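You operate a simulated robot arm through the tools that you are given. There is no shell and no other tool. Be economical: measure what you need, move in short steps, check, and stop when the job is done.

You run a simulated robot arm. Do the job below in one go: nothing can be reset, and whatever is moved stays where it is left.

JOB
Take the mid blue coil on the spare bench top and put it away on the wind bench shelf. Then put the yellow notepad on the spare bench shelf. Then take the small green block on the ends bench top and put it away on the blue rack middle shelf. Then fetch the purple coil and set it on the pink paper pad. Then turn the length knob to 15 m. Then shut the lower coil drawer. Then put the mini red bobbin on top of the grey pulley. Then fetch the small white pulley and set it on the coil bench top. Then put the blue cloth from the line bench top on the blue machine top. Then take the small green spool and leave it on the white paper pad. Then put the brown puck on the white notepad. Then press the small green button three times. Then take the taped green coil and leave it on the pack bench top. Then close the right blue flap. The order counts. Set down upright: small green spool.
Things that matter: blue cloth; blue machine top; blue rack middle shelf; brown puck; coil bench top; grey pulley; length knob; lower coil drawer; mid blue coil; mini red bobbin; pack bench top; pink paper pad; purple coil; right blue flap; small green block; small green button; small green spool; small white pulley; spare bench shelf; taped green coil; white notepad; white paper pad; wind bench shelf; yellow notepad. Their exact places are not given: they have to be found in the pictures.

It is judged by the outcome, as a careful person would: the job done as asked, and still so three seconds after it is handed in. It fails if anything else is knocked over, pushed out of place, dropped, spilled or broken. Flat cloth is picked up by pressing the open fingertips on it (5 to 10 N) and closing them slowly along it; thin cloth reads only 2 to 8 mm in the jaws.

ROBOT AND FRAMES
A 6-joint arm with a two-finger gripper on a trunk, on a base that drives. Base frame: it is fixed to the floor where the robot stands at the start and does not move with it; the origin is under the middle of the robot, x ahead of it, y to its left, z up; the surface under the hand at the start is at about z = 0.76. Readings come in m, rad, newtons and seconds.
With the tool pointing down near the work surface it reaches from about 0.1 to 0.7 m from the robot's upright axis, wherever it stands. Its first joint turns from -2.897 to 2.897 rad. Places, roughly: blue cloth (6x5x3 cm) [8.9, 3, 0.8]; blue machine top [6.4, 2.7, 1.1]; blue rack middle shelf [7.6, 6.3, 0.4]; brown puck (4x4x4 cm) [0.9, 2.2, 0.8]; coil bench top [5.4, 8.5, 0.8]; grey pulley (10x10x3 cm) [5.5, 5.9, 0.8]; length knob [7, 8.3, 1.2]; lower coil drawer [5.1, 8.7, 0.4]; mid blue coil (19x19x3 cm) [0.5, 0, 0.8]; mini red bobbin (6x6x5 cm) [5.6, 6, 0.8]; pack bench top [5.5, 2.9, 0.8]; pink paper pad (20x27x2 cm) [5.3, 8.4, 0.8]; purple coil (16x16x3 cm) [8, 9.6, 0.8]; right blue flap [1, 9.6, 0.7]; small green block (6x4x3 cm) [0.6, 1.4, 0.8]; small green button [0.8, 2, 0.8]; small green spool (6x6x8 cm) [0.7, 5.8, 1.2]; small white pulley (5x5x3 cm) [7.8, 6.3, 0.8]; spare bench shelf [0.6, 0.3, 0.2]; taped green coil (15x15x3 cm) [6.3, 0.8, 0.2]; white notepad (10x5x2 cm) [0.6, 1.8, 0.8]; white paper pad (15x20x2 cm) [0.5, 5.7, 1.2]; wind bench shelf [6.7, 9.7, 0.2]; yellow notepad (10x5x2 cm) [0.5, 0.3, 0.8]. Payload 2.45 kg.
The TCP is the grasp point between the finger pads, 0.026 m short of the fingertips. In the tool frame z runs along the fingers and y along their closing line. The gripper opens to 0.096 m. The gripper's body begins 0.069 m behind the TCP.
Orientation is told as [roll, pitch, yaw] about the base's x, y, z axes, in that order, counted from this pose: with the fingers straight down and closing along the base's y, the tool's x points along the base's -x, its y along +y and its z along -z.

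CONTROLS
- The arm moves only by the tool nudge_tool. Its argument "plan" is text: rows parted by semicolons, each of 7 numbers parted by spaces: the shift along the tool's x, y, z in units of 300 mm (1.0 is 300 mm), then the turn, a rotation vector about the tool's x, y, z in units of 60 degrees (1.0 is 60 degrees), then the finger opening in m, from 0 to 0.096. In form: tx ty tz rx ry rz claw; .... A call has 1 to 10 rows; each row is the pose to reach, as a shift and turn from the pose commanded when the call began, along the tool's axes at that moment. A call with a number of a shift or a turn outside -1 to 1 is refused whole. A row lasts 0.2 s, in which the tool goes at most 0.05 m and 0.15 rad; a call with a longer step from one row to the next is refused whole, and so is a gripper value outside its range. Where a pose cannot be reached the arm comes as near as it can. A force on the tool above 40 N (or 10 N above the force at the start of the call, whichever is more), or a blocked arm, ends the call early, and 0.2 s more pass. The fingers move at their own pace and stop on an object; they squeeze with about 32 N. The grip force told is the motor's: it shows also when the fingers shut on nothing. Time passes only in rows, and 0.2 s behind the last, so rows that repeat a pose let the fingers close. The reply holds the time, the measured pose of the TCP, the force on the tool along the base axes, the opening and the grip force, in the units named above and with some noise, with the torque about the TCP (base axes, N m) and any sound that the robot's microphone picked up, and new pictures: "views" is both (left out), scene, wrist or none.
- Cameras (640 x 400 px; columns grow to the right, rows downward): "scene" is now at [0.0293, 0.1488, 1.0849]; the picture's right is [-0.11, -0.99, 0.00], its down [-0.53, 0.06, -0.84] and it looks along [0.84, -0.10, -0.54] (base axes); focal length 252 px, centre (320, 200). "wrist" rides on the gripper at [0.082, 0.003, -0.098] in the tool frame; the picture's right is [-0.04, 1.00, 0.00], its down [-0.73, -0.03, -0.68] and it looks along [-0.68, -0.03, 0.73] (tool axes); focal length 256 px, centre (320, 200).
- move_column(by): slides the trunk up (or, below 0, down) by that many m; the arm and the scene camera ride with it, the base frame stays. It gives what a move gives, with no picture.
- base_move(legs): drives the robot by 1 to 6 legs, each [ahead, turn to the left] in m and rad, along the robot's own axes; the way and the turn of a leg run together, so that a leg with both is an arc; at most 1.5 m and 3.142 rad a leg. The arm and the cameras ride along, it lands a little off, and it stops where it bumps. It gives what a move gives, and a new picture of the scene camera.
- head_to(pan, tilt): turns the head with the scene camera to pan (to the left, within 2.705 rad either way) and tilt (down, from -0.506 to 1.204), counted from straight ahead of the robot. It gives what a move gives, and a new picture of the scene camera.
- probe_pixels(camera, pixels): for up to 12 pixels [column, row] of the newest picture of that camera ("zoom" is the newest enlarged one), the place [x, y, z] in the base frame of the surface seen there, good to about 0.002 m. The clock stands still meanwhile.
- zoom(camera, box): a new picture of the part [left, top, right, bottom] of that camera's present view, enlarged. The clock stands still meanwhile.
- close_job(): hands the job in; it is judged then, once.

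Go step by step. Measure first, check grasps and placings, and put right what went wrong. The budget is 378 turns and 360 pictures, counting those below and the enlarged ones. Unless the task says otherwise, let go and move clear before handing in.

The tools are called after ">>>" as a command line: name --argument value ..., lists and objects as JSON in quotes. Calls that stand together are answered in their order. nudge_tool: Moves the arm, as the interface text tells. Its arguments: {"type":"object","properties":{"plan":{"type":"string"},"views":{"type":"string","enum":["both","scene","wrist","none"]}},"required":["plan"]} The other tools are called the same way: move_column (by) slides the trunk up or down; base_move (legs) drives the base; head_to (pan, tilt) turns the head that bears the scene camera; probe_pixels (camera, pixels) gives the place of the surface under pixels of a picture; zoom (camera, box) takes an enlarged picture of a part of a camera's view; close_job () hands the job in.

At the start:

```text
t: 0.0
position: [0.4251, 0.1035, 0.9723]
tcp_rot: [0.001, -0.007, 0.001]
wrist_force: [-0.1, 0.0, 0.1]
moment: [0.0, 0.0, -0.01]
gripper_width: 0.0958
grip_force: 0.2
trunk travel left (down, up): [-0.112, 0.038]
robot x, y, heading: [0.0011, 0.0012, -0.002]
head pan, tilt: [-0.113, 0.567]
```

scene: 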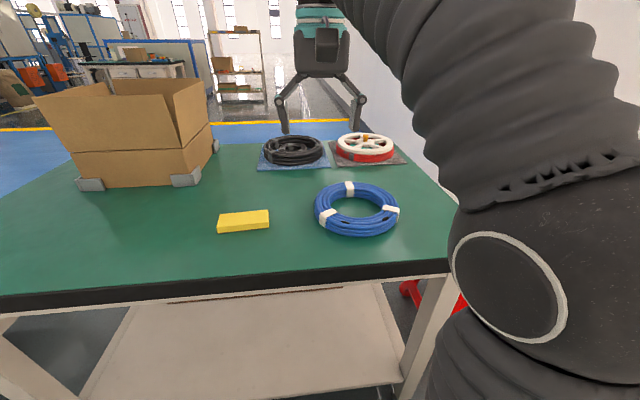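
wrist: 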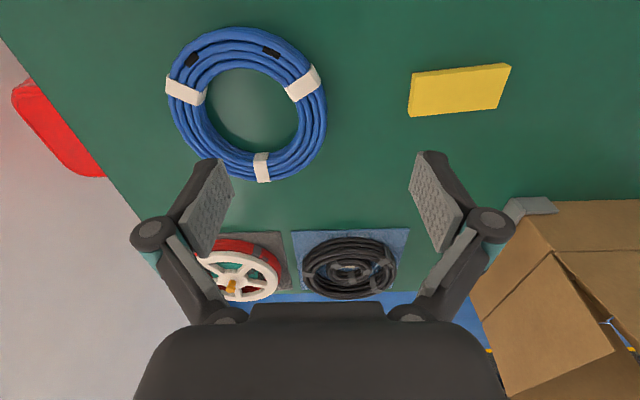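

The blue coil sits around scene pixel (357,208) and the yellow notepad around (243,221). I'll measure both, along with the shelf below.

>>> probe_pixels --camera "wrist" --pixels '[[262, 167], [186, 88], [303, 83], [250, 100], [320, 110], [170, 110], [245, 35], [410, 92], [510, 65], [500, 105], [413, 115], [460, 85]]'

>>> probe_pixels --camera "scene" --pixels '[[250, 340], [150, 350], [350, 310], [330, 380], [120, 290], [400, 268], [385, 290], [130, 305], [180, 300], [90, 390], [400, 390], [20, 350]]'

>>> head_to --pan 0.6 --tilt 0.2

```text
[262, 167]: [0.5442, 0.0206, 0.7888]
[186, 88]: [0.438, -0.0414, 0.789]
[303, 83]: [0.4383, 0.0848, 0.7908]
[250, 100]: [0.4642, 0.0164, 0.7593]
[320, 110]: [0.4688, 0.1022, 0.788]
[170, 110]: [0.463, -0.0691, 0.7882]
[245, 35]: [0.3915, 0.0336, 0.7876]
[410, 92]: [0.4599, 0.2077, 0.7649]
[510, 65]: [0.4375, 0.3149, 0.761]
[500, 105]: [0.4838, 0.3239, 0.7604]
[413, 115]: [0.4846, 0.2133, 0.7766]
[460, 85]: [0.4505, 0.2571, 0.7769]
```

```text
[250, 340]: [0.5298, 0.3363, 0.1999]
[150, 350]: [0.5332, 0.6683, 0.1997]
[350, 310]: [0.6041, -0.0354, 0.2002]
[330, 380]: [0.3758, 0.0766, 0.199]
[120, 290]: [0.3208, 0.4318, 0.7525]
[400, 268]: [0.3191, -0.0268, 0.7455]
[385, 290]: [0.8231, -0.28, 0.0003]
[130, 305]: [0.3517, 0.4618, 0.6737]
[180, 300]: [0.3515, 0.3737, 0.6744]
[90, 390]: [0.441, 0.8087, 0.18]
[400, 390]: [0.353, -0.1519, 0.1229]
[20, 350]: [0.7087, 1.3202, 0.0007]
```

```text
t: 1.1
position: [0.4269, 0.1018, 0.9736]
tcp_rot: [0.0, -0.006, 0.0]
wrist_force: [-0.2, 0.1, 0.4]
moment: [0.0, -0.02, 0.0]
gripper_width: 0.0959
grip_force: 0.0
trunk travel left (down, up): [-0.112, 0.038]
robot x, y, heading: [-0.0025, 0.0001, -0.003]
head pan, tilt: [0.6, 0.201]
```

scene: 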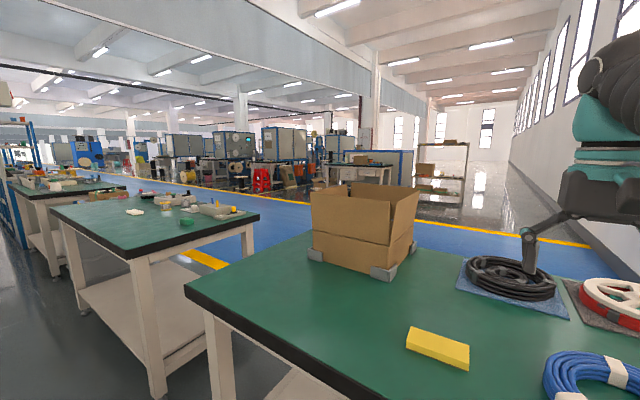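

The coil's centre is near (0.473, 0.021) with its top at 0.789. Before picking it up I'll look around to see where the robot can drive.

>>> head_to --pan 1.5 --tilt 0.3

>>> head_to --pan 2.6 --tilt 0.4

>>> head_to --pan -1.5 --tilt 0.4

```text
t: 2.3
position: [0.4263, 0.1019, 0.9724]
tcp_rot: [0.0, -0.008, -0.001]
wrist_force: [0.8, 0.1, 0.4]
moment: [-0.01, -0.03, 0.01]
gripper_width: 0.096
grip_force: 0.1
trunk travel left (down, up): [-0.112, 0.038]
robot x, y, heading: [0.0031, -0.0007, 0.003]
head pan, tilt: [1.499, 0.3]
```

scene: 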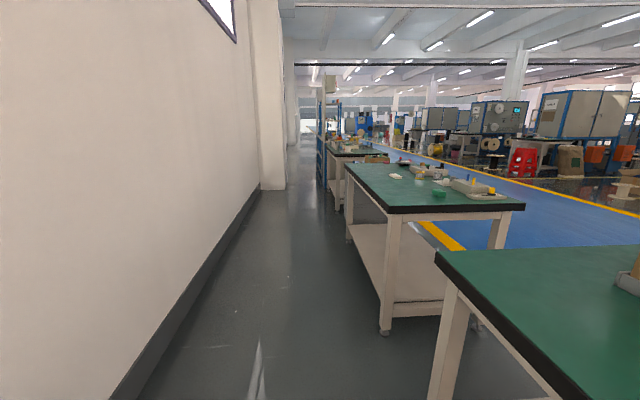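

```text
t: 3.6
position: [0.4246, 0.1033, 0.9718]
tcp_rot: [-0.001, -0.007, 0.0]
wrist_force: [0.1, 1.1, 0.0]
moment: [0.01, -0.01, -0.03]
gripper_width: 0.096
grip_force: 0.0
trunk travel left (down, up): [-0.112, 0.038]
robot x, y, heading: [0.0017, 0.0007, 0.0]
head pan, tilt: [2.601, 0.4]
```

scene: 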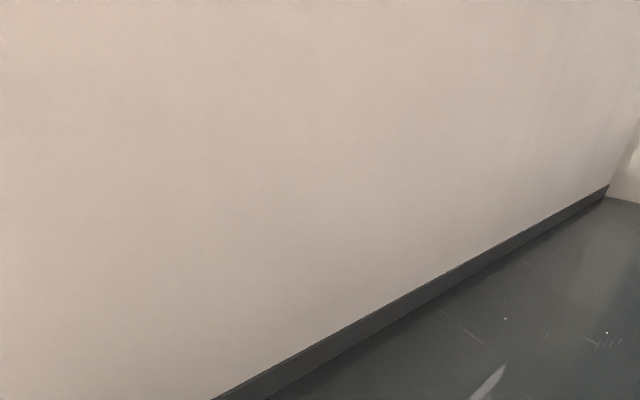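

```text
t: 6.9
position: [0.4265, 0.1023, 0.9727]
tcp_rot: [-0.002, -0.006, 0.001]
wrist_force: [0.5, 0.1, 0.7]
moment: [-0.02, 0.02, 0.01]
gripper_width: 0.0959
grip_force: 0.0
trunk travel left (down, up): [-0.112, 0.038]
robot x, y, heading: [0.0001, 0.0003, 0.003]
head pan, tilt: [-1.499, 0.4]
```

scene: 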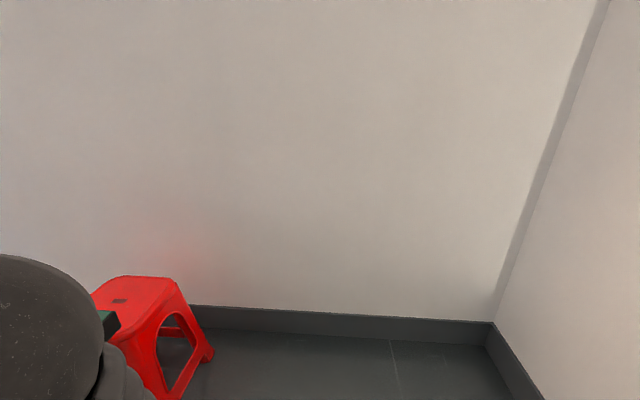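

A corridor runs along the wall behind the benches. I'll probe the bench corners and gaps from a view facing left and ahead.

>>> head_to --pan 1.1 --tilt 0.3

```text
t: 9.3
position: [0.4262, 0.1018, 0.9734]
tcp_rot: [0.0, -0.007, 0.001]
wrist_force: [-0.1, -0.4, -0.5]
moment: [0.01, 0.02, -0.03]
gripper_width: 0.0958
grip_force: 0.0
trunk travel left (down, up): [-0.112, 0.038]
robot x, y, heading: [-0.003, 0.0006, 0.004]
head pan, tilt: [1.1, 0.3]
```

scene: 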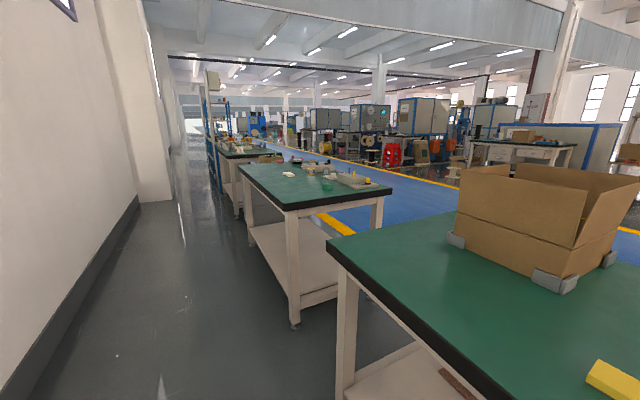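

>>> probe_pixels --camera "scene" --pixels '[[290, 212], [390, 190], [240, 165], [330, 242], [457, 210], [140, 200], [300, 322], [213, 165], [330, 205], [450, 185], [220, 200], [375, 150]]'

>>> zoom --camera "scene" --box '[180, 60, 420, 210]'

```text
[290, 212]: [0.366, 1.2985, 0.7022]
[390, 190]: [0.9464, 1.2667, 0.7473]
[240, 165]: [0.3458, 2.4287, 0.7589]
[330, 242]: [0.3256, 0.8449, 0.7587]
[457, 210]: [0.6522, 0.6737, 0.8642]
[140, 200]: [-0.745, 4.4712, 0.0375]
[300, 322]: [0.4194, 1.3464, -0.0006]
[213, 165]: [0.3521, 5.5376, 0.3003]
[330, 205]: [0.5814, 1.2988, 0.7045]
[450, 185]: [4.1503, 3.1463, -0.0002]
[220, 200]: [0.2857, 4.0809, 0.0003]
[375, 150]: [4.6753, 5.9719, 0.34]
```

```text
2.67 times, centred on (300, 135) of scene
```

zoom: 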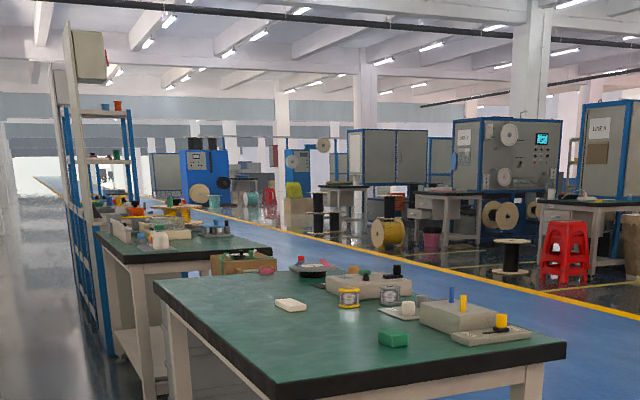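

The gap between benches is narrow, so I'll use the corridor. First I'll turn left into it and check how low the arm can reach, since several places are shelves at z 0.2.

>>> base_move --legs '[[0, 1.571]]'

>>> move_column --by -0.112

>>> head_to --pan 0 --tilt 0.9

```text
t: 13.4
position: [-0.0819, 0.4302, 0.9713]
tcp_rot: [-0.001, -0.007, 1.522]
wrist_force: [0.1, 0.3, -0.1]
moment: [0.01, 0.02, -0.01]
gripper_width: 0.0958
grip_force: 0.1
trunk travel left (down, up): [-0.112, 0.038]
robot x, y, heading: [-0.0012, 0.0009, 1.519]
head pan, tilt: [1.1, 0.3]
```

scene: 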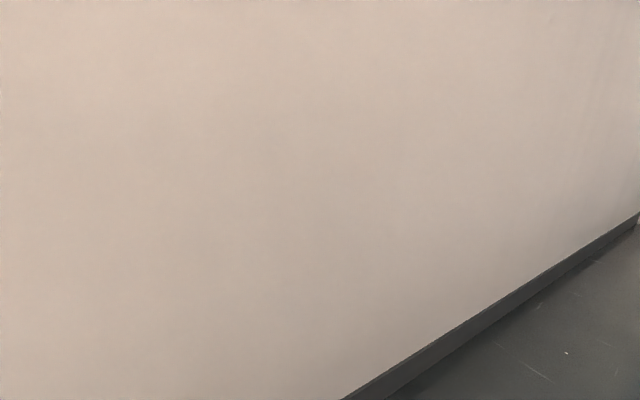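

```text
t: 14.8
position: [-0.0807, 0.4293, 0.8598]
tcp_rot: [-0.001, -0.007, 1.521]
wrist_force: [-0.6, -1.0, -0.7]
moment: [-0.01, 0.01, 0.03]
gripper_width: 0.0959
grip_force: 0.0
trunk travel left (down, up): [0.0, 0.15]
robot x, y, heading: [-0.0008, 0.0027, 1.517]
head pan, tilt: [1.1, 0.3]
```

```text
t: 16.1
position: [-0.0815, 0.43, 0.8601]
tcp_rot: [0.001, -0.008, 1.522]
wrist_force: [-0.3, 0.0, -0.8]
moment: [0.0, 0.01, 0.0]
gripper_width: 0.096
grip_force: 0.1
trunk travel left (down, up): [0.0, 0.15]
robot x, y, heading: [0.0022, 0.0019, 1.519]
head pan, tilt: [0.0, 0.901]
```

scene: 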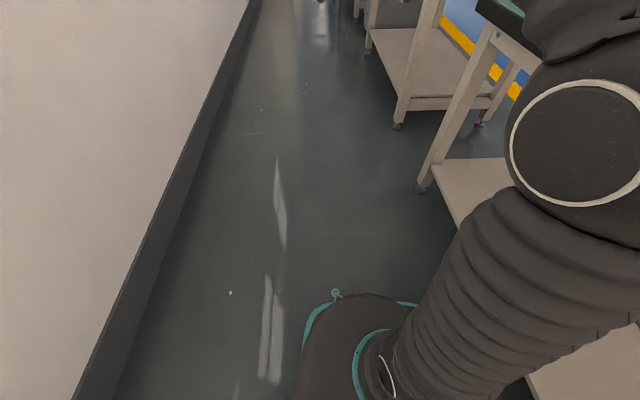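

The arm is clear in the corridor. I'll lower the tool in two 0.3 m calls and probe the base footprint.

>>> nudge_tool --plan "0 0 0.16 0 0 0 0.096; 0 0 0.32 0 0 0 0.096; 0 0 0.48 0 0 0 0.096; 0 0 0.64 0 0 0 0.096; 0 0 0.8 0 0 0 0.096; 0 0 0.96 0 0 0 0.096" --views "none"

>>> nudge_tool --plan "0 0 0.16 0 0 0 0.096; 0 0 0.32 0 0 0 0.096; 0 0 0.48 0 0 0 0.096; 0 0 0.64 0 0 0 0.096; 0 0 0.8 0 0 0 0.096; 0 0 0.96 0 0 0 0.096" --views "scene"

>>> probe_pixels --camera "scene" --pixels '[[340, 295], [305, 330], [410, 305], [320, 390], [300, 395]]'

```text
t: 17.6
position: [-0.0829, 0.4319, 0.5722]
tcp_rot: [0.001, -0.008, 1.522]
wrist_force: [-0.1, 0.3, -0.6]
moment: [0.0, 0.03, 0.0]
gripper_width: 0.0959
grip_force: 0.1
trunk travel left (down, up): [0.0, 0.15]
robot x, y, heading: [-0.0004, 0.0013, 1.525]
head pan, tilt: [0.0, 0.901]
```

```text
t: 18.9
position: [-0.0821, 0.435, 0.2842]
tcp_rot: [0.0, -0.007, 1.521]
wrist_force: [-0.7, -0.1, -0.6]
moment: [-0.01, 0.0, 0.05]
gripper_width: 0.0957
grip_force: 0.1
trunk travel left (down, up): [0.0, 0.15]
robot x, y, heading: [0.0003, 0.0012, 1.525]
head pan, tilt: [0.0, 0.901]
```

scene: 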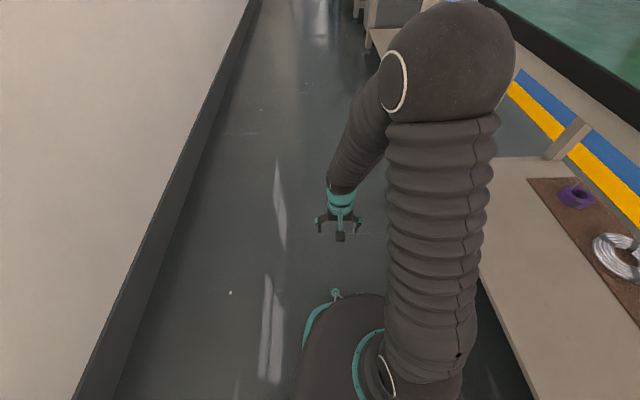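

```text
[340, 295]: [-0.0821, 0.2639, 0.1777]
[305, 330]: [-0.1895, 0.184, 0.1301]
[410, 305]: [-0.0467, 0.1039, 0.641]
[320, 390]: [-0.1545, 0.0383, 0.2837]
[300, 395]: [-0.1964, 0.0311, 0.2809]
```

The vertical tool reaches z≈0.28 easily, and the base is roughly 0.39 × 0.52 m. Now I'll raise the arm and go back to the coil.

>>> nudge_tool --plan "0 0 -0.16 0 0 0 0.096; 0 0 -0.32 0 0 0 0.096; 0 0 -0.48 0 0 0 0.096; 0 0 -0.64 0 0 0 0.096; 0 0 -0.8 0 0 0 0.096; 0 0 -0.96 0 0 0 0.096" --views "none"

>>> nudge_tool --plan "0 0 -0.16 0 0 0 0.096; 0 0 -0.32 0 0 0 0.096; 0 0 -0.48 0 0 0 0.096; 0 0 -0.64 0 0 0 0.096; 0 0 -0.8 0 0 0 0.096; 0 0 -0.96 0 0 0 0.096" --views "none"

>>> move_column --by 0.12

>>> head_to --pan 0 --tilt 0.6

>>> base_move --legs '[[0, -1.525]]'

```text
t: 20.4
position: [-0.0812, 0.4323, 0.573]
tcp_rot: [0.001, -0.006, 1.524]
wrist_force: [-0.5, 0.5, -0.7]
moment: [0.01, -0.02, -0.01]
gripper_width: 0.0958
grip_force: 0.1
trunk travel left (down, up): [0.0, 0.15]
robot x, y, heading: [0.002, 0.0, 1.525]
head pan, tilt: [0.0, 0.901]
```

```text
t: 21.8
position: [-0.0814, 0.4306, 0.8599]
tcp_rot: [0.0, -0.007, 1.523]
wrist_force: [-1.2, -0.4, 0.1]
moment: [-0.02, -0.01, 0.02]
gripper_width: 0.0961
grip_force: 0.1
trunk travel left (down, up): [0.0, 0.15]
robot x, y, heading: [0.0038, -0.0009, 1.524]
head pan, tilt: [0.0, 0.901]
```

```text
t: 23.2
position: [-0.0805, 0.4301, 0.9781]
tcp_rot: [0.001, -0.007, 1.521]
wrist_force: [0.1, -0.1, 0.0]
moment: [-0.03, -0.03, -0.01]
gripper_width: 0.0959
grip_force: 0.0
trunk travel left (down, up): [-0.12, 0.03]
robot x, y, heading: [-0.0008, -0.0005, 1.517]
head pan, tilt: [0.0, 0.901]
```

```text
t: 24.1
position: [-0.0803, 0.4305, 0.978]
tcp_rot: [0.0, -0.007, 1.522]
wrist_force: [-0.3, -0.5, -0.4]
moment: [-0.01, 0.02, -0.03]
gripper_width: 0.0959
grip_force: 0.1
trunk travel left (down, up): [-0.12, 0.03]
robot x, y, heading: [-0.0028, 0.0023, 1.521]
head pan, tilt: [0.0, 0.6]
```

scene: 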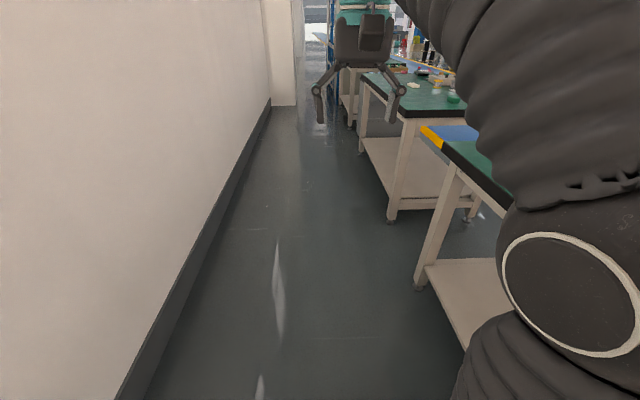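

```text
t: 28.2
position: [0.4267, 0.0994, 0.977]
tcp_rot: [-0.002, -0.009, -0.002]
wrist_force: [0.4, 0.4, 0.3]
moment: [0.01, 0.03, 0.03]
gripper_width: 0.0963
grip_force: 0.0
trunk travel left (down, up): [-0.12, 0.03]
robot x, y, heading: [0.0034, -0.001, -0.003]
head pan, tilt: [0.0, 0.6]
```

scene: 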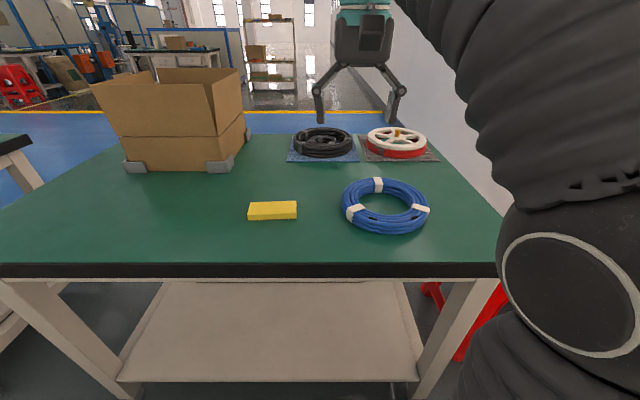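

The coil is in place. I'll move over its +y side at (0.473, 0.0925) and descend to TCP z≈0.79.

>>> nudge_tool --plan "-0.155 -0.023 0 0 0 0 0.096; -0.155 -0.023 0.16 0 0 0 0.096; -0.155 -0.023 0.32 0 0 0 0.096; -0.155 -0.023 0.45 0 0 0 0.096; -0.155 -0.023 0.45 0 0 0 0.096" --views "wrist"

```text
t: 29.4
position: [0.4733, 0.0939, 0.8412]
tcp_rot: [0.001, -0.006, -0.002]
wrist_force: [0.1, 0.4, 0.5]
moment: [0.0, 0.01, 0.02]
gripper_width: 0.0962
grip_force: 0.1
trunk travel left (down, up): [-0.12, 0.03]
robot x, y, heading: [0.0006, -0.0011, -0.003]
head pan, tilt: [0.0, 0.6]
```

wrist: 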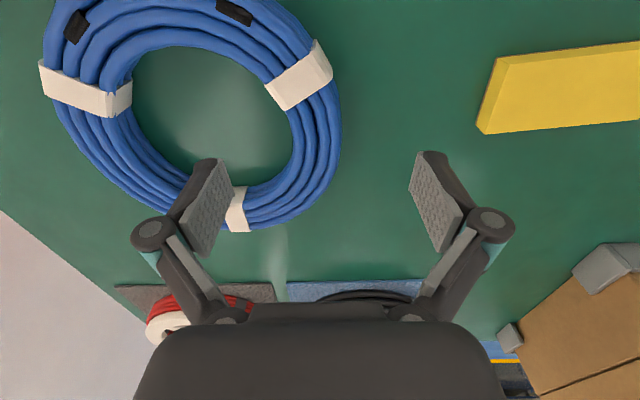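

The coil section spans columns 287–340 near row 130, right below the TCP. I'll descend and close.

>>> nudge_tool --plan "0 -0.005 0.09 0 0 0 0.096; 0 -0.005 0.17 0 0 0 0.096; 0 -0.005 0.17 0 0 0 0.05; 0 -0.005 0.17 0 0 0 0.0; 0 -0.005 0.17 0 0 0 0.0; 0 -0.005 0.17 0 0 0 0.0" --views "wrist"

```text
t: 30.8
position: [0.4754, 0.0913, 0.791]
tcp_rot: [-0.001, -0.006, -0.003]
wrist_force: [2.6, -0.6, 2.8]
moment: [-0.39, 0.07, 0.52]
gripper_width: 0.0349
grip_force: 32.0
trunk travel left (down, up): [-0.12, 0.03]
robot x, y, heading: [0.0033, 0.0003, -0.0]
head pan, tilt: [0.0, 0.6]
```

wrist: 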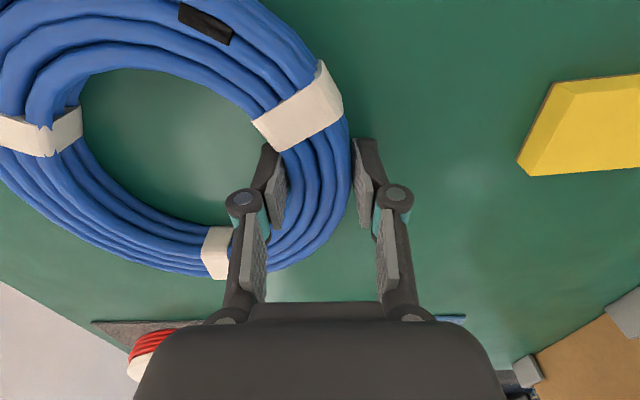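

The coil is gripped at 35 mm opening. Lifting straight up and checking.

>>> nudge_tool --plan "0 0 -0.1 0 0 0 0; 0 0 -0.25 0 0 0 0; 0 0 -0.4 0 0 0 0; 0 0 -0.55 0 0 0 0; 0 0 -0.65 0 0 0 0; 0 0 -0.65 0 0 0 0" --views "both"

```text
t: 32.2
position: [0.472, 0.0949, 0.9746]
tcp_rot: [0.001, -0.009, -0.001]
wrist_force: [0.1, 0.5, -3.9]
moment: [0.27, -0.05, 0.02]
gripper_width: 0.0333
grip_force: 31.8
out of reach, approached as far as the arm can: row 5, 6
trunk travel left (down, up): [-0.12, 0.03]
robot x, y, heading: [-0.0017, -0.0005, -0.005]
head pan, tilt: [0.0, 0.6]
```

scene: 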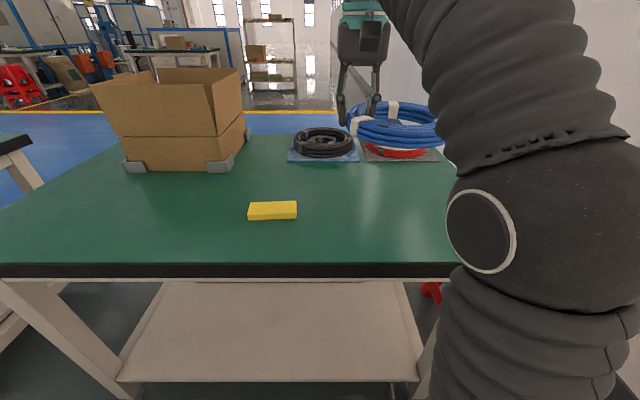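
wrist: 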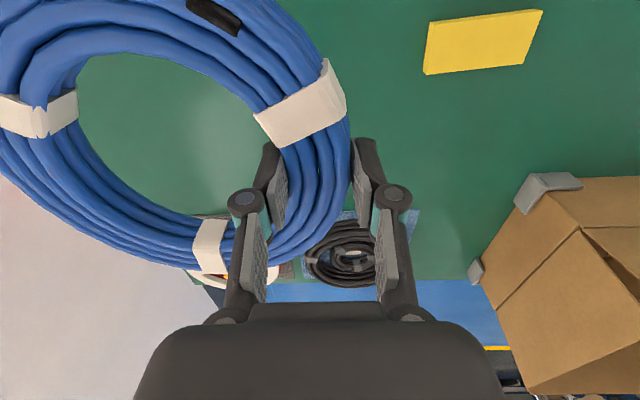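

The coil is held level. I'll retract slightly, turn left and drive up the corridor.

>>> nudge_tool --plan "0.15 0 0 0 0 0 0; 0.3 0 0 0 0 0 0; 0.3 0 0 0 0 0 0" --views "none"

>>> base_move --legs '[[0, 1.78], [1.3, 0], [0, -0.2], [1.5, 0]]'

```text
t: 33.0
position: [0.3805, 0.0912, 0.9738]
tcp_rot: [0.001, -0.007, -0.002]
wrist_force: [0.0, 0.6, -3.6]
moment: [0.23, 0.01, 0.02]
gripper_width: 0.0337
grip_force: 32.0
trunk travel left (down, up): [-0.12, 0.03]
robot x, y, heading: [0.0022, -0.0042, -0.002]
head pan, tilt: [0.0, 0.6]
```

```text
t: 51.4
position: [-0.1317, 3.1639, 0.9731]
tcp_rot: [0.0, -0.008, 1.498]
wrist_force: [0.2, 0.6, -4.0]
moment: [0.07, 0.22, 0.02]
gripper_width: 0.0334
grip_force: 32.0
trunk travel left (down, up): [-0.12, 0.03]
robot x, y, heading: [-0.0656, 2.7755, 1.499]
head pan, tilt: [0.0, 0.6]
```

scene: 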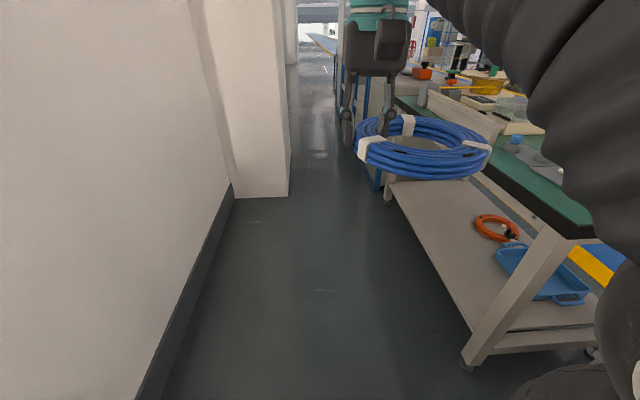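

>>> probe_pixels --camera "scene" --pixels '[[289, 195], [233, 190], [468, 360], [377, 185], [390, 205], [590, 230], [400, 105], [318, 100], [310, 40], [336, 70]]'

>>> head_to --pan -0.75 --tilt 0.25

```text
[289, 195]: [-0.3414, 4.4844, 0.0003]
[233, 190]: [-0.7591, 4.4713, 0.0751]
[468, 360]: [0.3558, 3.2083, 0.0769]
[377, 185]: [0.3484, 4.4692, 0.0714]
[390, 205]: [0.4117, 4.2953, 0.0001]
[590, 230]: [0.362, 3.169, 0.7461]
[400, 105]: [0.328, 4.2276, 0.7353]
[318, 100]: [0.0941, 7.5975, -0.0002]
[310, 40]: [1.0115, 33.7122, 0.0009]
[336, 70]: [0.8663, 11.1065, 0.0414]
```

```text
t: 52.5
position: [-0.1314, 3.1627, 0.9742]
tcp_rot: [0.0, -0.005, 1.499]
wrist_force: [0.4, 0.6, -3.5]
moment: [0.0, 0.24, 0.0]
gripper_width: 0.0336
grip_force: 32.4
trunk travel left (down, up): [-0.12, 0.03]
robot x, y, heading: [-0.0658, 2.7778, 1.501]
head pan, tilt: [-0.75, 0.25]
```

scene: 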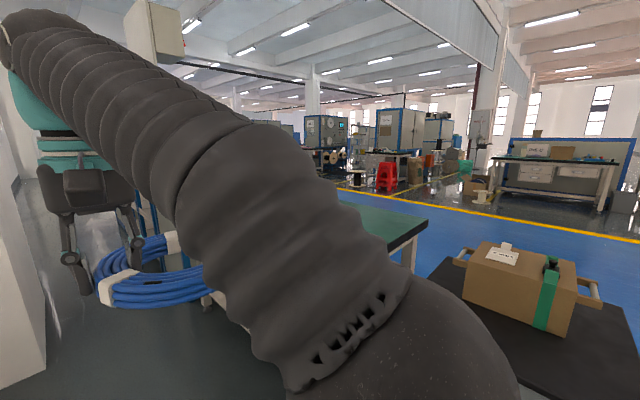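

The passage between the column (x −0.34) and the rack (x 0.35) is 0.69 m wide, centred at x≈0. I'll straighten and advance in short steps.

>>> head_to --pan 0 --tilt 0.4

>>> base_move --legs '[[0, 0.045], [1.0, 0]]'

```text
t: 53.6
position: [-0.1317, 3.1632, 0.9742]
tcp_rot: [0.001, -0.006, 1.498]
wrist_force: [-0.3, -0.6, -2.8]
moment: [0.02, 0.25, -0.02]
gripper_width: 0.0333
grip_force: 31.8
trunk travel left (down, up): [-0.12, 0.03]
robot x, y, heading: [-0.0688, 2.7745, 1.499]
head pan, tilt: [0.0, 0.4]
```

scene: 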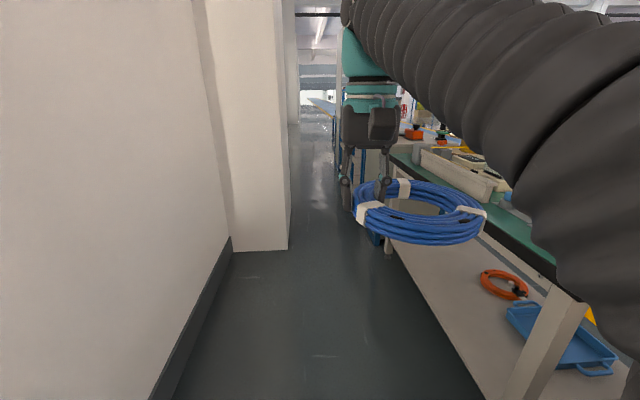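

```text
t: 59.2
position: [-0.1301, 4.1655, 0.9739]
tcp_rot: [-0.001, -0.008, 1.553]
wrist_force: [0.5, 0.5, -3.9]
moment: [0.01, 0.27, 0.02]
gripper_width: 0.0334
grip_force: 32.0
trunk travel left (down, up): [-0.12, 0.03]
robot x, y, heading: [-0.048, 3.7872, 1.552]
head pan, tilt: [0.0, 0.4]
```

scene: 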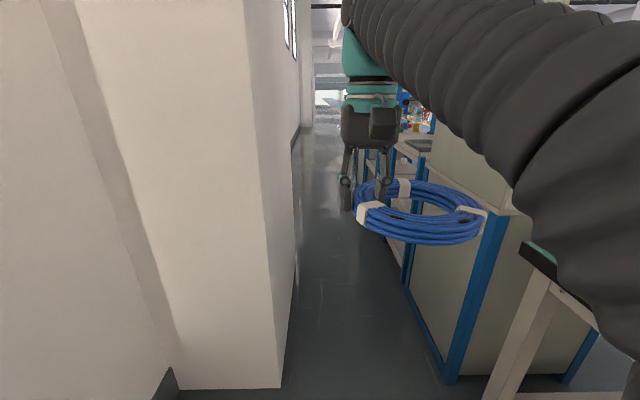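

>>> base_move --legs '[[1.5, 0], [0.8, 0]]'

```text
t: 70.6
position: [-0.0481, 6.4923, 0.9744]
tcp_rot: [-0.001, -0.008, 1.524]
wrist_force: [0.1, -0.9, -3.4]
moment: [0.0, 0.25, -0.01]
gripper_width: 0.0331
grip_force: 32.0
trunk travel left (down, up): [-0.12, 0.03]
robot x, y, heading: [0.0299, 6.1046, 1.527]
head pan, tilt: [0.0, 0.4]
```

scene: 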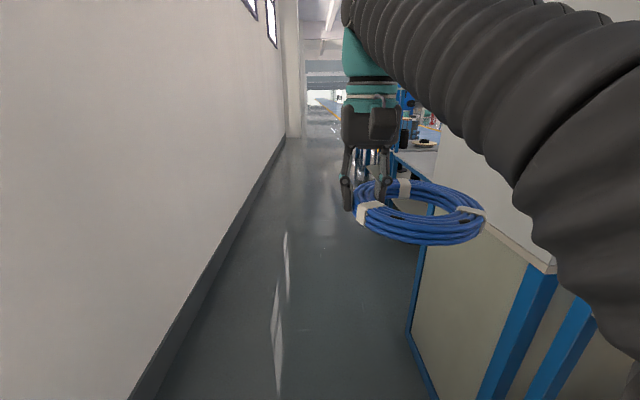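

>>> head_to --pan -0.6 --tilt 0.6

>>> head_to --pan -1.3 --tilt 0.3

```text
t: 71.6
position: [-0.0488, 6.4914, 0.9728]
tcp_rot: [-0.001, -0.007, 1.526]
wrist_force: [-0.2, 0.1, -2.9]
moment: [0.01, 0.25, 0.01]
gripper_width: 0.0333
grip_force: 32.3
trunk travel left (down, up): [-0.12, 0.03]
robot x, y, heading: [0.0276, 6.1078, 1.527]
head pan, tilt: [-0.6, 0.6]
```

scene: 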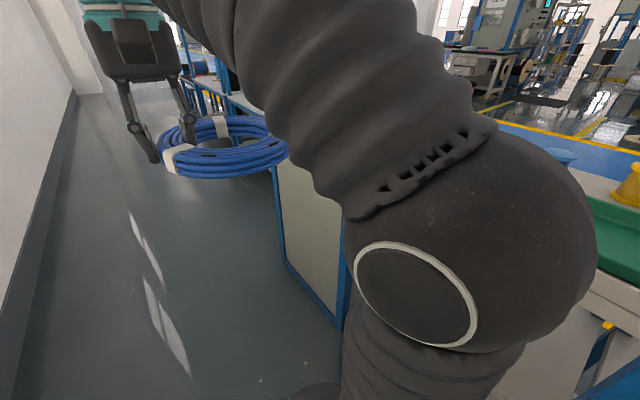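

```text
t: 72.7
position: [-0.0495, 6.4924, 0.9736]
tcp_rot: [-0.001, -0.006, 1.526]
wrist_force: [0.2, -0.4, -3.3]
moment: [0.01, 0.27, -0.03]
gripper_width: 0.0334
grip_force: 32.1
trunk travel left (down, up): [-0.12, 0.03]
robot x, y, heading: [0.0268, 6.1049, 1.521]
head pan, tilt: [-1.3, 0.3]
```

scene: 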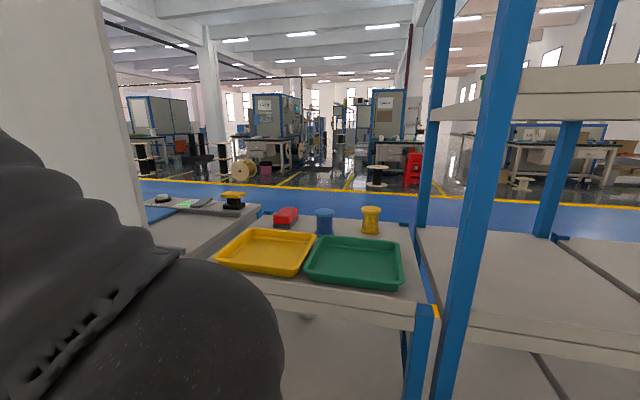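

>>> base_move --legs '[[0, 0.1], [1.4, 0]]'

>>> head_to --pan -0.2 --tilt 0.25

```text
t: 80.2
position: [-0.1544, 7.8821, 0.9742]
tcp_rot: [0.001, -0.006, 1.617]
wrist_force: [0.3, 0.0, -2.7]
moment: [0.03, 0.24, 0.01]
gripper_width: 0.0335
grip_force: 32.4
trunk travel left (down, up): [-0.12, 0.03]
robot x, y, heading: [-0.0411, 7.5023, 1.617]
head pan, tilt: [-1.3, 0.3]
```

scene: 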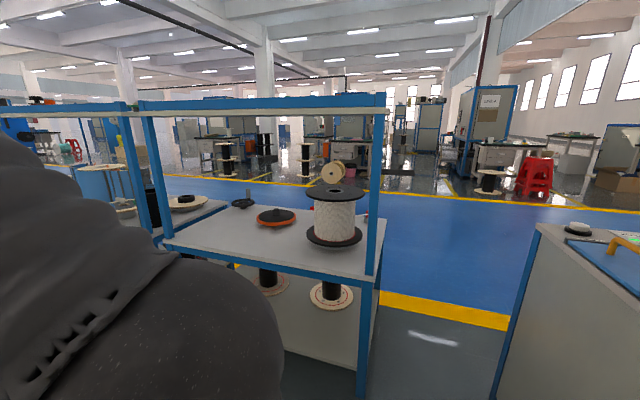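

```text
t: 81.5
position: [-0.1523, 7.8813, 0.9731]
tcp_rot: [-0.001, -0.008, 1.617]
wrist_force: [0.0, 0.3, -4.0]
moment: [0.01, 0.23, -0.04]
gripper_width: 0.0334
grip_force: 31.3
trunk travel left (down, up): [-0.12, 0.03]
robot x, y, heading: [-0.0445, 7.5049, 1.619]
head pan, tilt: [-0.201, 0.25]
```

scene: 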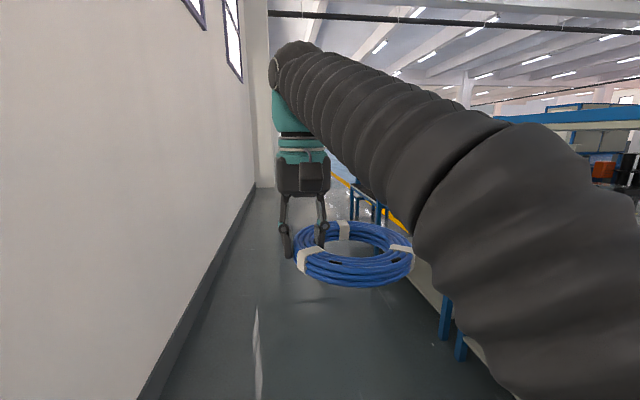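

There's a gap between the cabinet and the next rack on my right. I'll measure it.

>>> head_to --pan -1.6 --tilt 0.5

>>> probe_pixels --camera "scene" --pixels '[[200, 350], [260, 300], [440, 300], [400, 300], [480, 350], [320, 250], [160, 250], [420, 200], [300, 200], [500, 300]]'

```text
t: 83.1
position: [-0.1531, 7.8824, 0.9728]
tcp_rot: [0.0, -0.008, 1.615]
wrist_force: [0.8, 0.1, -2.9]
moment: [0.0, 0.27, -0.03]
gripper_width: 0.0332
grip_force: 32.0
trunk travel left (down, up): [-0.12, 0.03]
robot x, y, heading: [-0.0422, 7.5071, 1.615]
head pan, tilt: [-1.6, 0.499]
```

scene: 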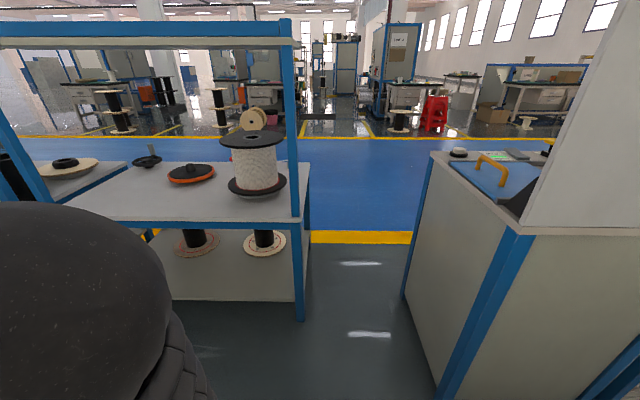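

```text
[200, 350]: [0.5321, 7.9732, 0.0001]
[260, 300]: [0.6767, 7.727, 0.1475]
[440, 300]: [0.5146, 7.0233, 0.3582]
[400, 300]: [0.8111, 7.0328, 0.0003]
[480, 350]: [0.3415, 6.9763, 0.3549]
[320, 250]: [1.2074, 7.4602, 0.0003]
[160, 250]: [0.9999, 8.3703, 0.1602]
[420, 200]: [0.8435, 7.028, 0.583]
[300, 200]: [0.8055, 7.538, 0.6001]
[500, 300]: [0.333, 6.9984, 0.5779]
```

>>> probe_pixels --camera "scene" --pixels '[[300, 315], [297, 240], [305, 220], [306, 170], [408, 290], [440, 380], [430, 170], [296, 150], [290, 60], [312, 180]]'

>>> base_move --legs '[[1.3, -0.04]]'

```text
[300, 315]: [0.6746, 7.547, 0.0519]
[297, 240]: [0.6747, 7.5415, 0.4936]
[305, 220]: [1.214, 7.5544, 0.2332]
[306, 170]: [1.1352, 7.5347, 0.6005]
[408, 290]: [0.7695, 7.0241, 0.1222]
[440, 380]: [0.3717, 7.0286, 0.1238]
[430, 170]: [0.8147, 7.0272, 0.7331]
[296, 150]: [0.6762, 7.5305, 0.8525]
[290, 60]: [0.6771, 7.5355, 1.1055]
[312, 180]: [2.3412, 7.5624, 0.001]
```

```text
t: 89.5
position: [-0.1508, 9.1717, 0.9724]
tcp_rot: [-0.002, -0.008, 1.557]
wrist_force: [0.0, 0.1, -3.3]
moment: [-0.03, 0.26, 0.02]
gripper_width: 0.0335
grip_force: 32.3
trunk travel left (down, up): [-0.12, 0.03]
robot x, y, heading: [-0.0627, 8.792, 1.562]
head pan, tilt: [-1.6, 0.499]
```

scene: 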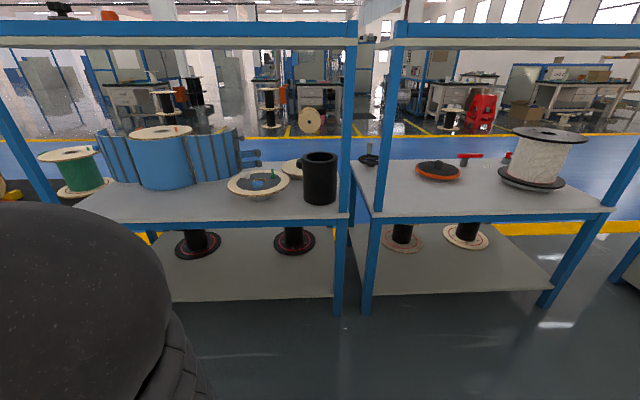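

>>> base_move --legs '[[1.3, 0.02]]'

```text
t: 96.1
position: [-0.1659, 10.4728, 0.9737]
tcp_rot: [-0.001, -0.007, 1.591]
wrist_force: [-0.4, -1.1, -3.1]
moment: [-0.01, 0.25, 0.02]
gripper_width: 0.0334
grip_force: 31.8
trunk travel left (down, up): [-0.12, 0.03]
robot x, y, heading: [-0.0624, 10.0957, 1.588]
head pan, tilt: [-1.6, 0.499]
```

scene: 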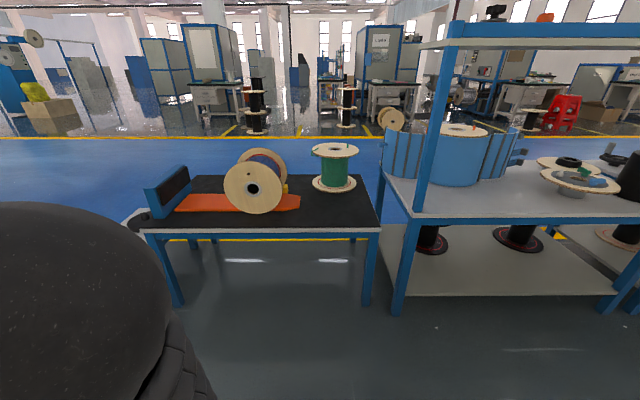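

The table at the left ends near column 145, with open floor beyond it. Continuing north.

>>> base_move --legs '[[1.4, 0]]'

```text
t: 103.0
position: [-0.2064, 11.862, 0.9731]
tcp_rot: [0.0, -0.007, 1.601]
wrist_force: [-0.6, -1.2, -3.0]
moment: [0.0, 0.25, 0.04]
gripper_width: 0.033
grip_force: 32.5
trunk travel left (down, up): [-0.12, 0.03]
robot x, y, heading: [-0.1018, 11.4851, 1.603]
head pan, tilt: [-1.6, 0.499]
```

scene: 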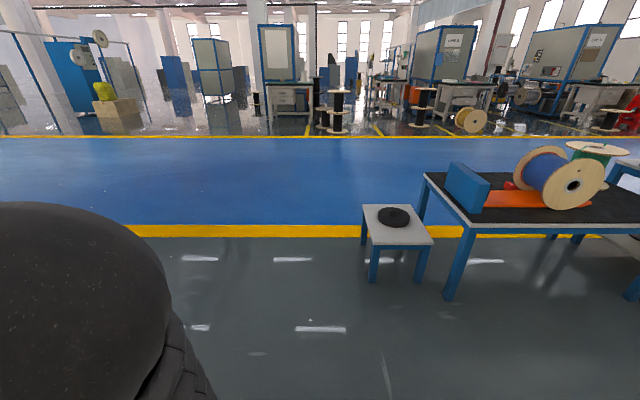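

>>> probe_pixels --camera "scene" --pixels '[[375, 280], [365, 205], [362, 245], [430, 130], [460, 135], [336, 132], [280, 130], [380, 130], [230, 115], [120, 115], [410, 100], [550, 118]]'

>>> zoom --camera "scene" --box '[160, 20, 640, 150]'

```text
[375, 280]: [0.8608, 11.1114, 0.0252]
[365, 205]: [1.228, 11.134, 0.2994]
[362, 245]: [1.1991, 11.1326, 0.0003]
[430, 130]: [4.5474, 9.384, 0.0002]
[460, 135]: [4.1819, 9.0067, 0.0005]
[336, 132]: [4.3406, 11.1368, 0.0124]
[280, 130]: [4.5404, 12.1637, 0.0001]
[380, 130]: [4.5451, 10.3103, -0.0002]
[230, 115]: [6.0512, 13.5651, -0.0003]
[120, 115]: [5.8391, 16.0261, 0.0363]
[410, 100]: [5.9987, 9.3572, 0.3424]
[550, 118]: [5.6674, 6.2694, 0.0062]
```

```text
1.33 times, centred on (400, 85) of scene
```

zoom: 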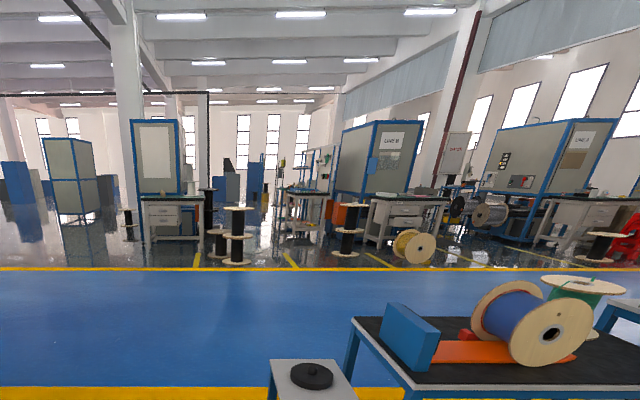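

The crossing is open. I'll turn right, cross the aisle and head toward (3.8, 10.4).

>>> base_move --legs '[[0, -1.603], [1.5, 0], [0, -0.43], [1.3, 0], [1.3, 0]]'

>>> head_to --pan 0.4 --tilt 0.3

```text
t: 127.7
position: [4.1597, 10.4483, 0.973]
tcp_rot: [-0.001, -0.008, -0.407]
wrist_force: [-0.1, -0.2, -4.0]
moment: [0.21, -0.15, -0.03]
gripper_width: 0.0332
grip_force: 31.6
trunk travel left (down, up): [-0.12, 0.03]
robot x, y, heading: [3.7752, 10.5145, -0.406]
head pan, tilt: [-1.6, 0.499]
```

scene: 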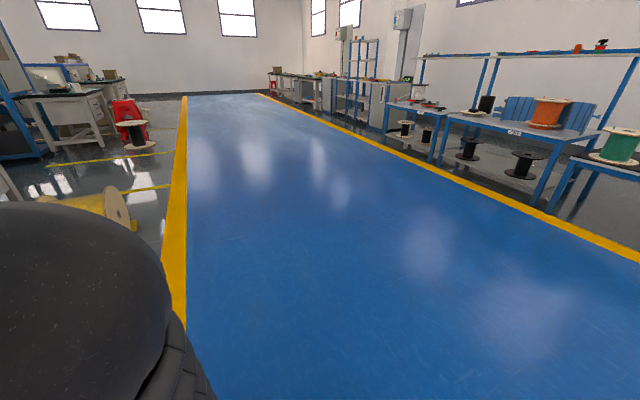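

```text
t: 129.7
position: [4.1593, 10.4488, 0.9733]
tcp_rot: [0.0, -0.007, -0.406]
wrist_force: [0.2, -0.2, -3.1]
moment: [0.21, -0.1, 0.01]
gripper_width: 0.0334
grip_force: 31.9
trunk travel left (down, up): [-0.12, 0.03]
robot x, y, heading: [3.7738, 10.5121, -0.406]
head pan, tilt: [0.4, 0.3]
```

scene: 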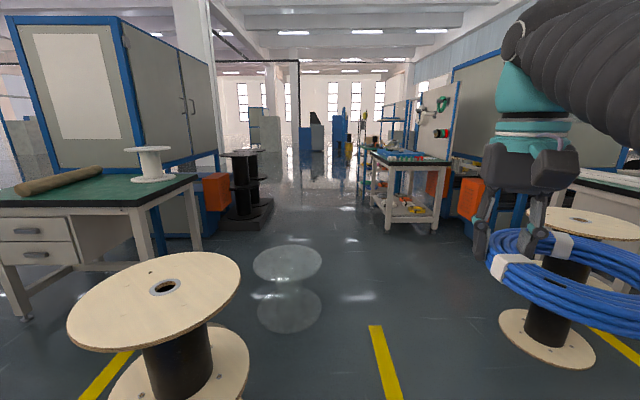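

The wind bench should be the small bench around (405,180). I'll zoom in and probe it.

>>> zoom --camera "scene" --box '[330, 90, 490, 240]'

>>> probe_pixels --camera "scene" --pixels '[[400, 215], [385, 205], [390, 228], [435, 228], [372, 152], [450, 160], [360, 205], [465, 195], [400, 155], [260, 210], [375, 300], [515, 320]]'

```text
2.67 times, centred on (410, 165) of scene
```

zoom: 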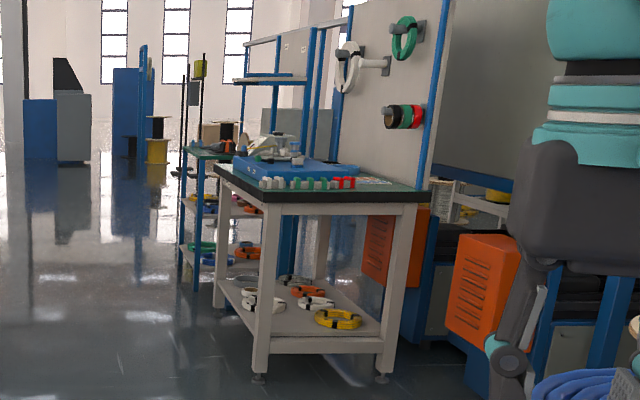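

```text
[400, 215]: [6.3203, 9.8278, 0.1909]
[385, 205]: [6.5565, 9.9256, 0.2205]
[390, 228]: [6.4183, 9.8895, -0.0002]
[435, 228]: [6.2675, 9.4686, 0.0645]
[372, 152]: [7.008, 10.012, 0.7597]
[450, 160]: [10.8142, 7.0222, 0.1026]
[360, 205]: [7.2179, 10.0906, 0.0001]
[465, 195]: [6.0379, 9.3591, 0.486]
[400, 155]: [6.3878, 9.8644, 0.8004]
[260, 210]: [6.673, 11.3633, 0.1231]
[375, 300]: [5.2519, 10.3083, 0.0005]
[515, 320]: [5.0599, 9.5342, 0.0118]
```

>>> probe_pixels --camera "scene" --pixels '[[238, 285], [248, 350], [240, 370], [500, 320], [545, 212], [210, 250], [375, 205], [390, 285]]'

>>> zoom --camera "scene" --box '[370, 185, 450, 235]'

>>> probe_pixels --camera "zoom" --pixels '[[200, 180], [250, 210], [150, 190], [80, 180], [300, 210], [360, 250], [100, 100], [190, 140]]'

```text
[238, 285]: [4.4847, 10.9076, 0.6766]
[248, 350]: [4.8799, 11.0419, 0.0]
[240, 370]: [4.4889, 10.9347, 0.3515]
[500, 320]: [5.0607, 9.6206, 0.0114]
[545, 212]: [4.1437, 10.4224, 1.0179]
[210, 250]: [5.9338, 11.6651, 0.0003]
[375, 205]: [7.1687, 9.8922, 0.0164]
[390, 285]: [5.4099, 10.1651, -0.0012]
```

```text
8.00 times, centred on (410, 210) of scene
```

zoom: 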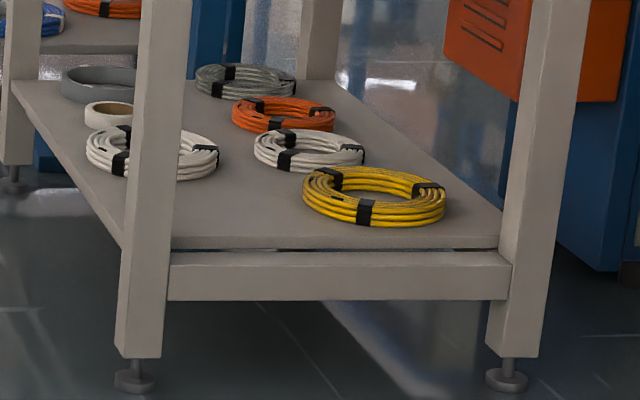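

```text
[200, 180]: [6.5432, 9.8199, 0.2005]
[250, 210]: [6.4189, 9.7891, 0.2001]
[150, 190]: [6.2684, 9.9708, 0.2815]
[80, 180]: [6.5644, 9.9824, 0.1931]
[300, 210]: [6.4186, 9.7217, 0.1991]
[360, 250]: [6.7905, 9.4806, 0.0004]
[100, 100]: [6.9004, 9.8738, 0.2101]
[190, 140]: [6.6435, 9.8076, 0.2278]
```

The lane is clear around y≈10.26. I'll drive through and stop facing the wind bench from its +y side.

>>> base_move --legs '[[0, 0.206], [1.25, 0], [0, 0.32], [0.9, 0], [0.8, 0]]'

>>> head_to --pan -1.2 --tilt 0.5

```text
t: 145.9
position: [7.0366, 10.5839, 0.973]
tcp_rot: [0.001, -0.009, 0.104]
wrist_force: [0.7, 0.1, -3.2]
moment: [0.29, -0.02, -0.01]
gripper_width: 0.0333
grip_force: 31.9
trunk travel left (down, up): [-0.12, 0.03]
robot x, y, heading: [6.6664, 10.4524, 0.1]
head pan, tilt: [0.4, 0.3]
```

scene: 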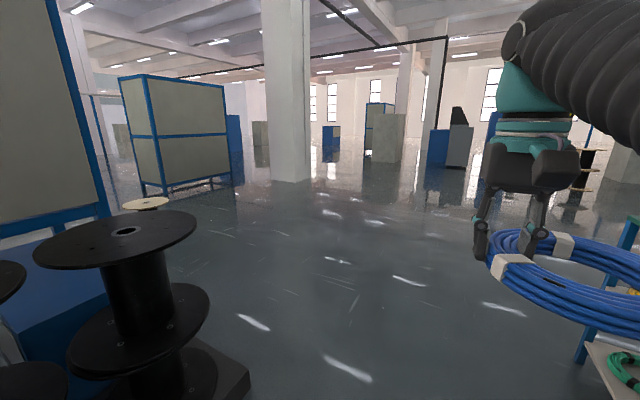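

```text
t: 147.6
position: [7.0368, 10.5847, 0.9733]
tcp_rot: [0.0, -0.007, 0.105]
wrist_force: [0.6, 0.3, -3.5]
moment: [0.27, 0.0, 0.03]
gripper_width: 0.0328
grip_force: 31.9
trunk travel left (down, up): [-0.12, 0.03]
robot x, y, heading: [6.6698, 10.45, 0.111]
head pan, tilt: [-1.201, 0.499]
```

scene: 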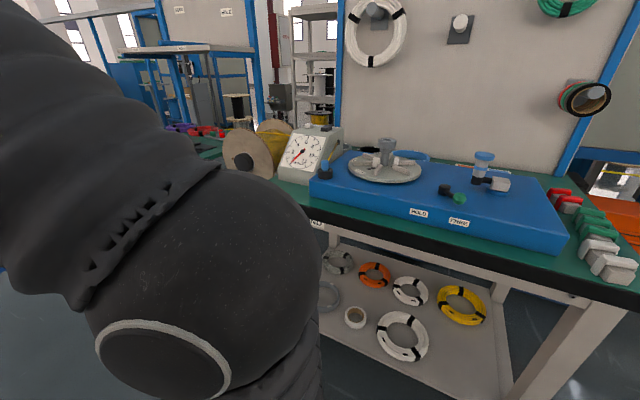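

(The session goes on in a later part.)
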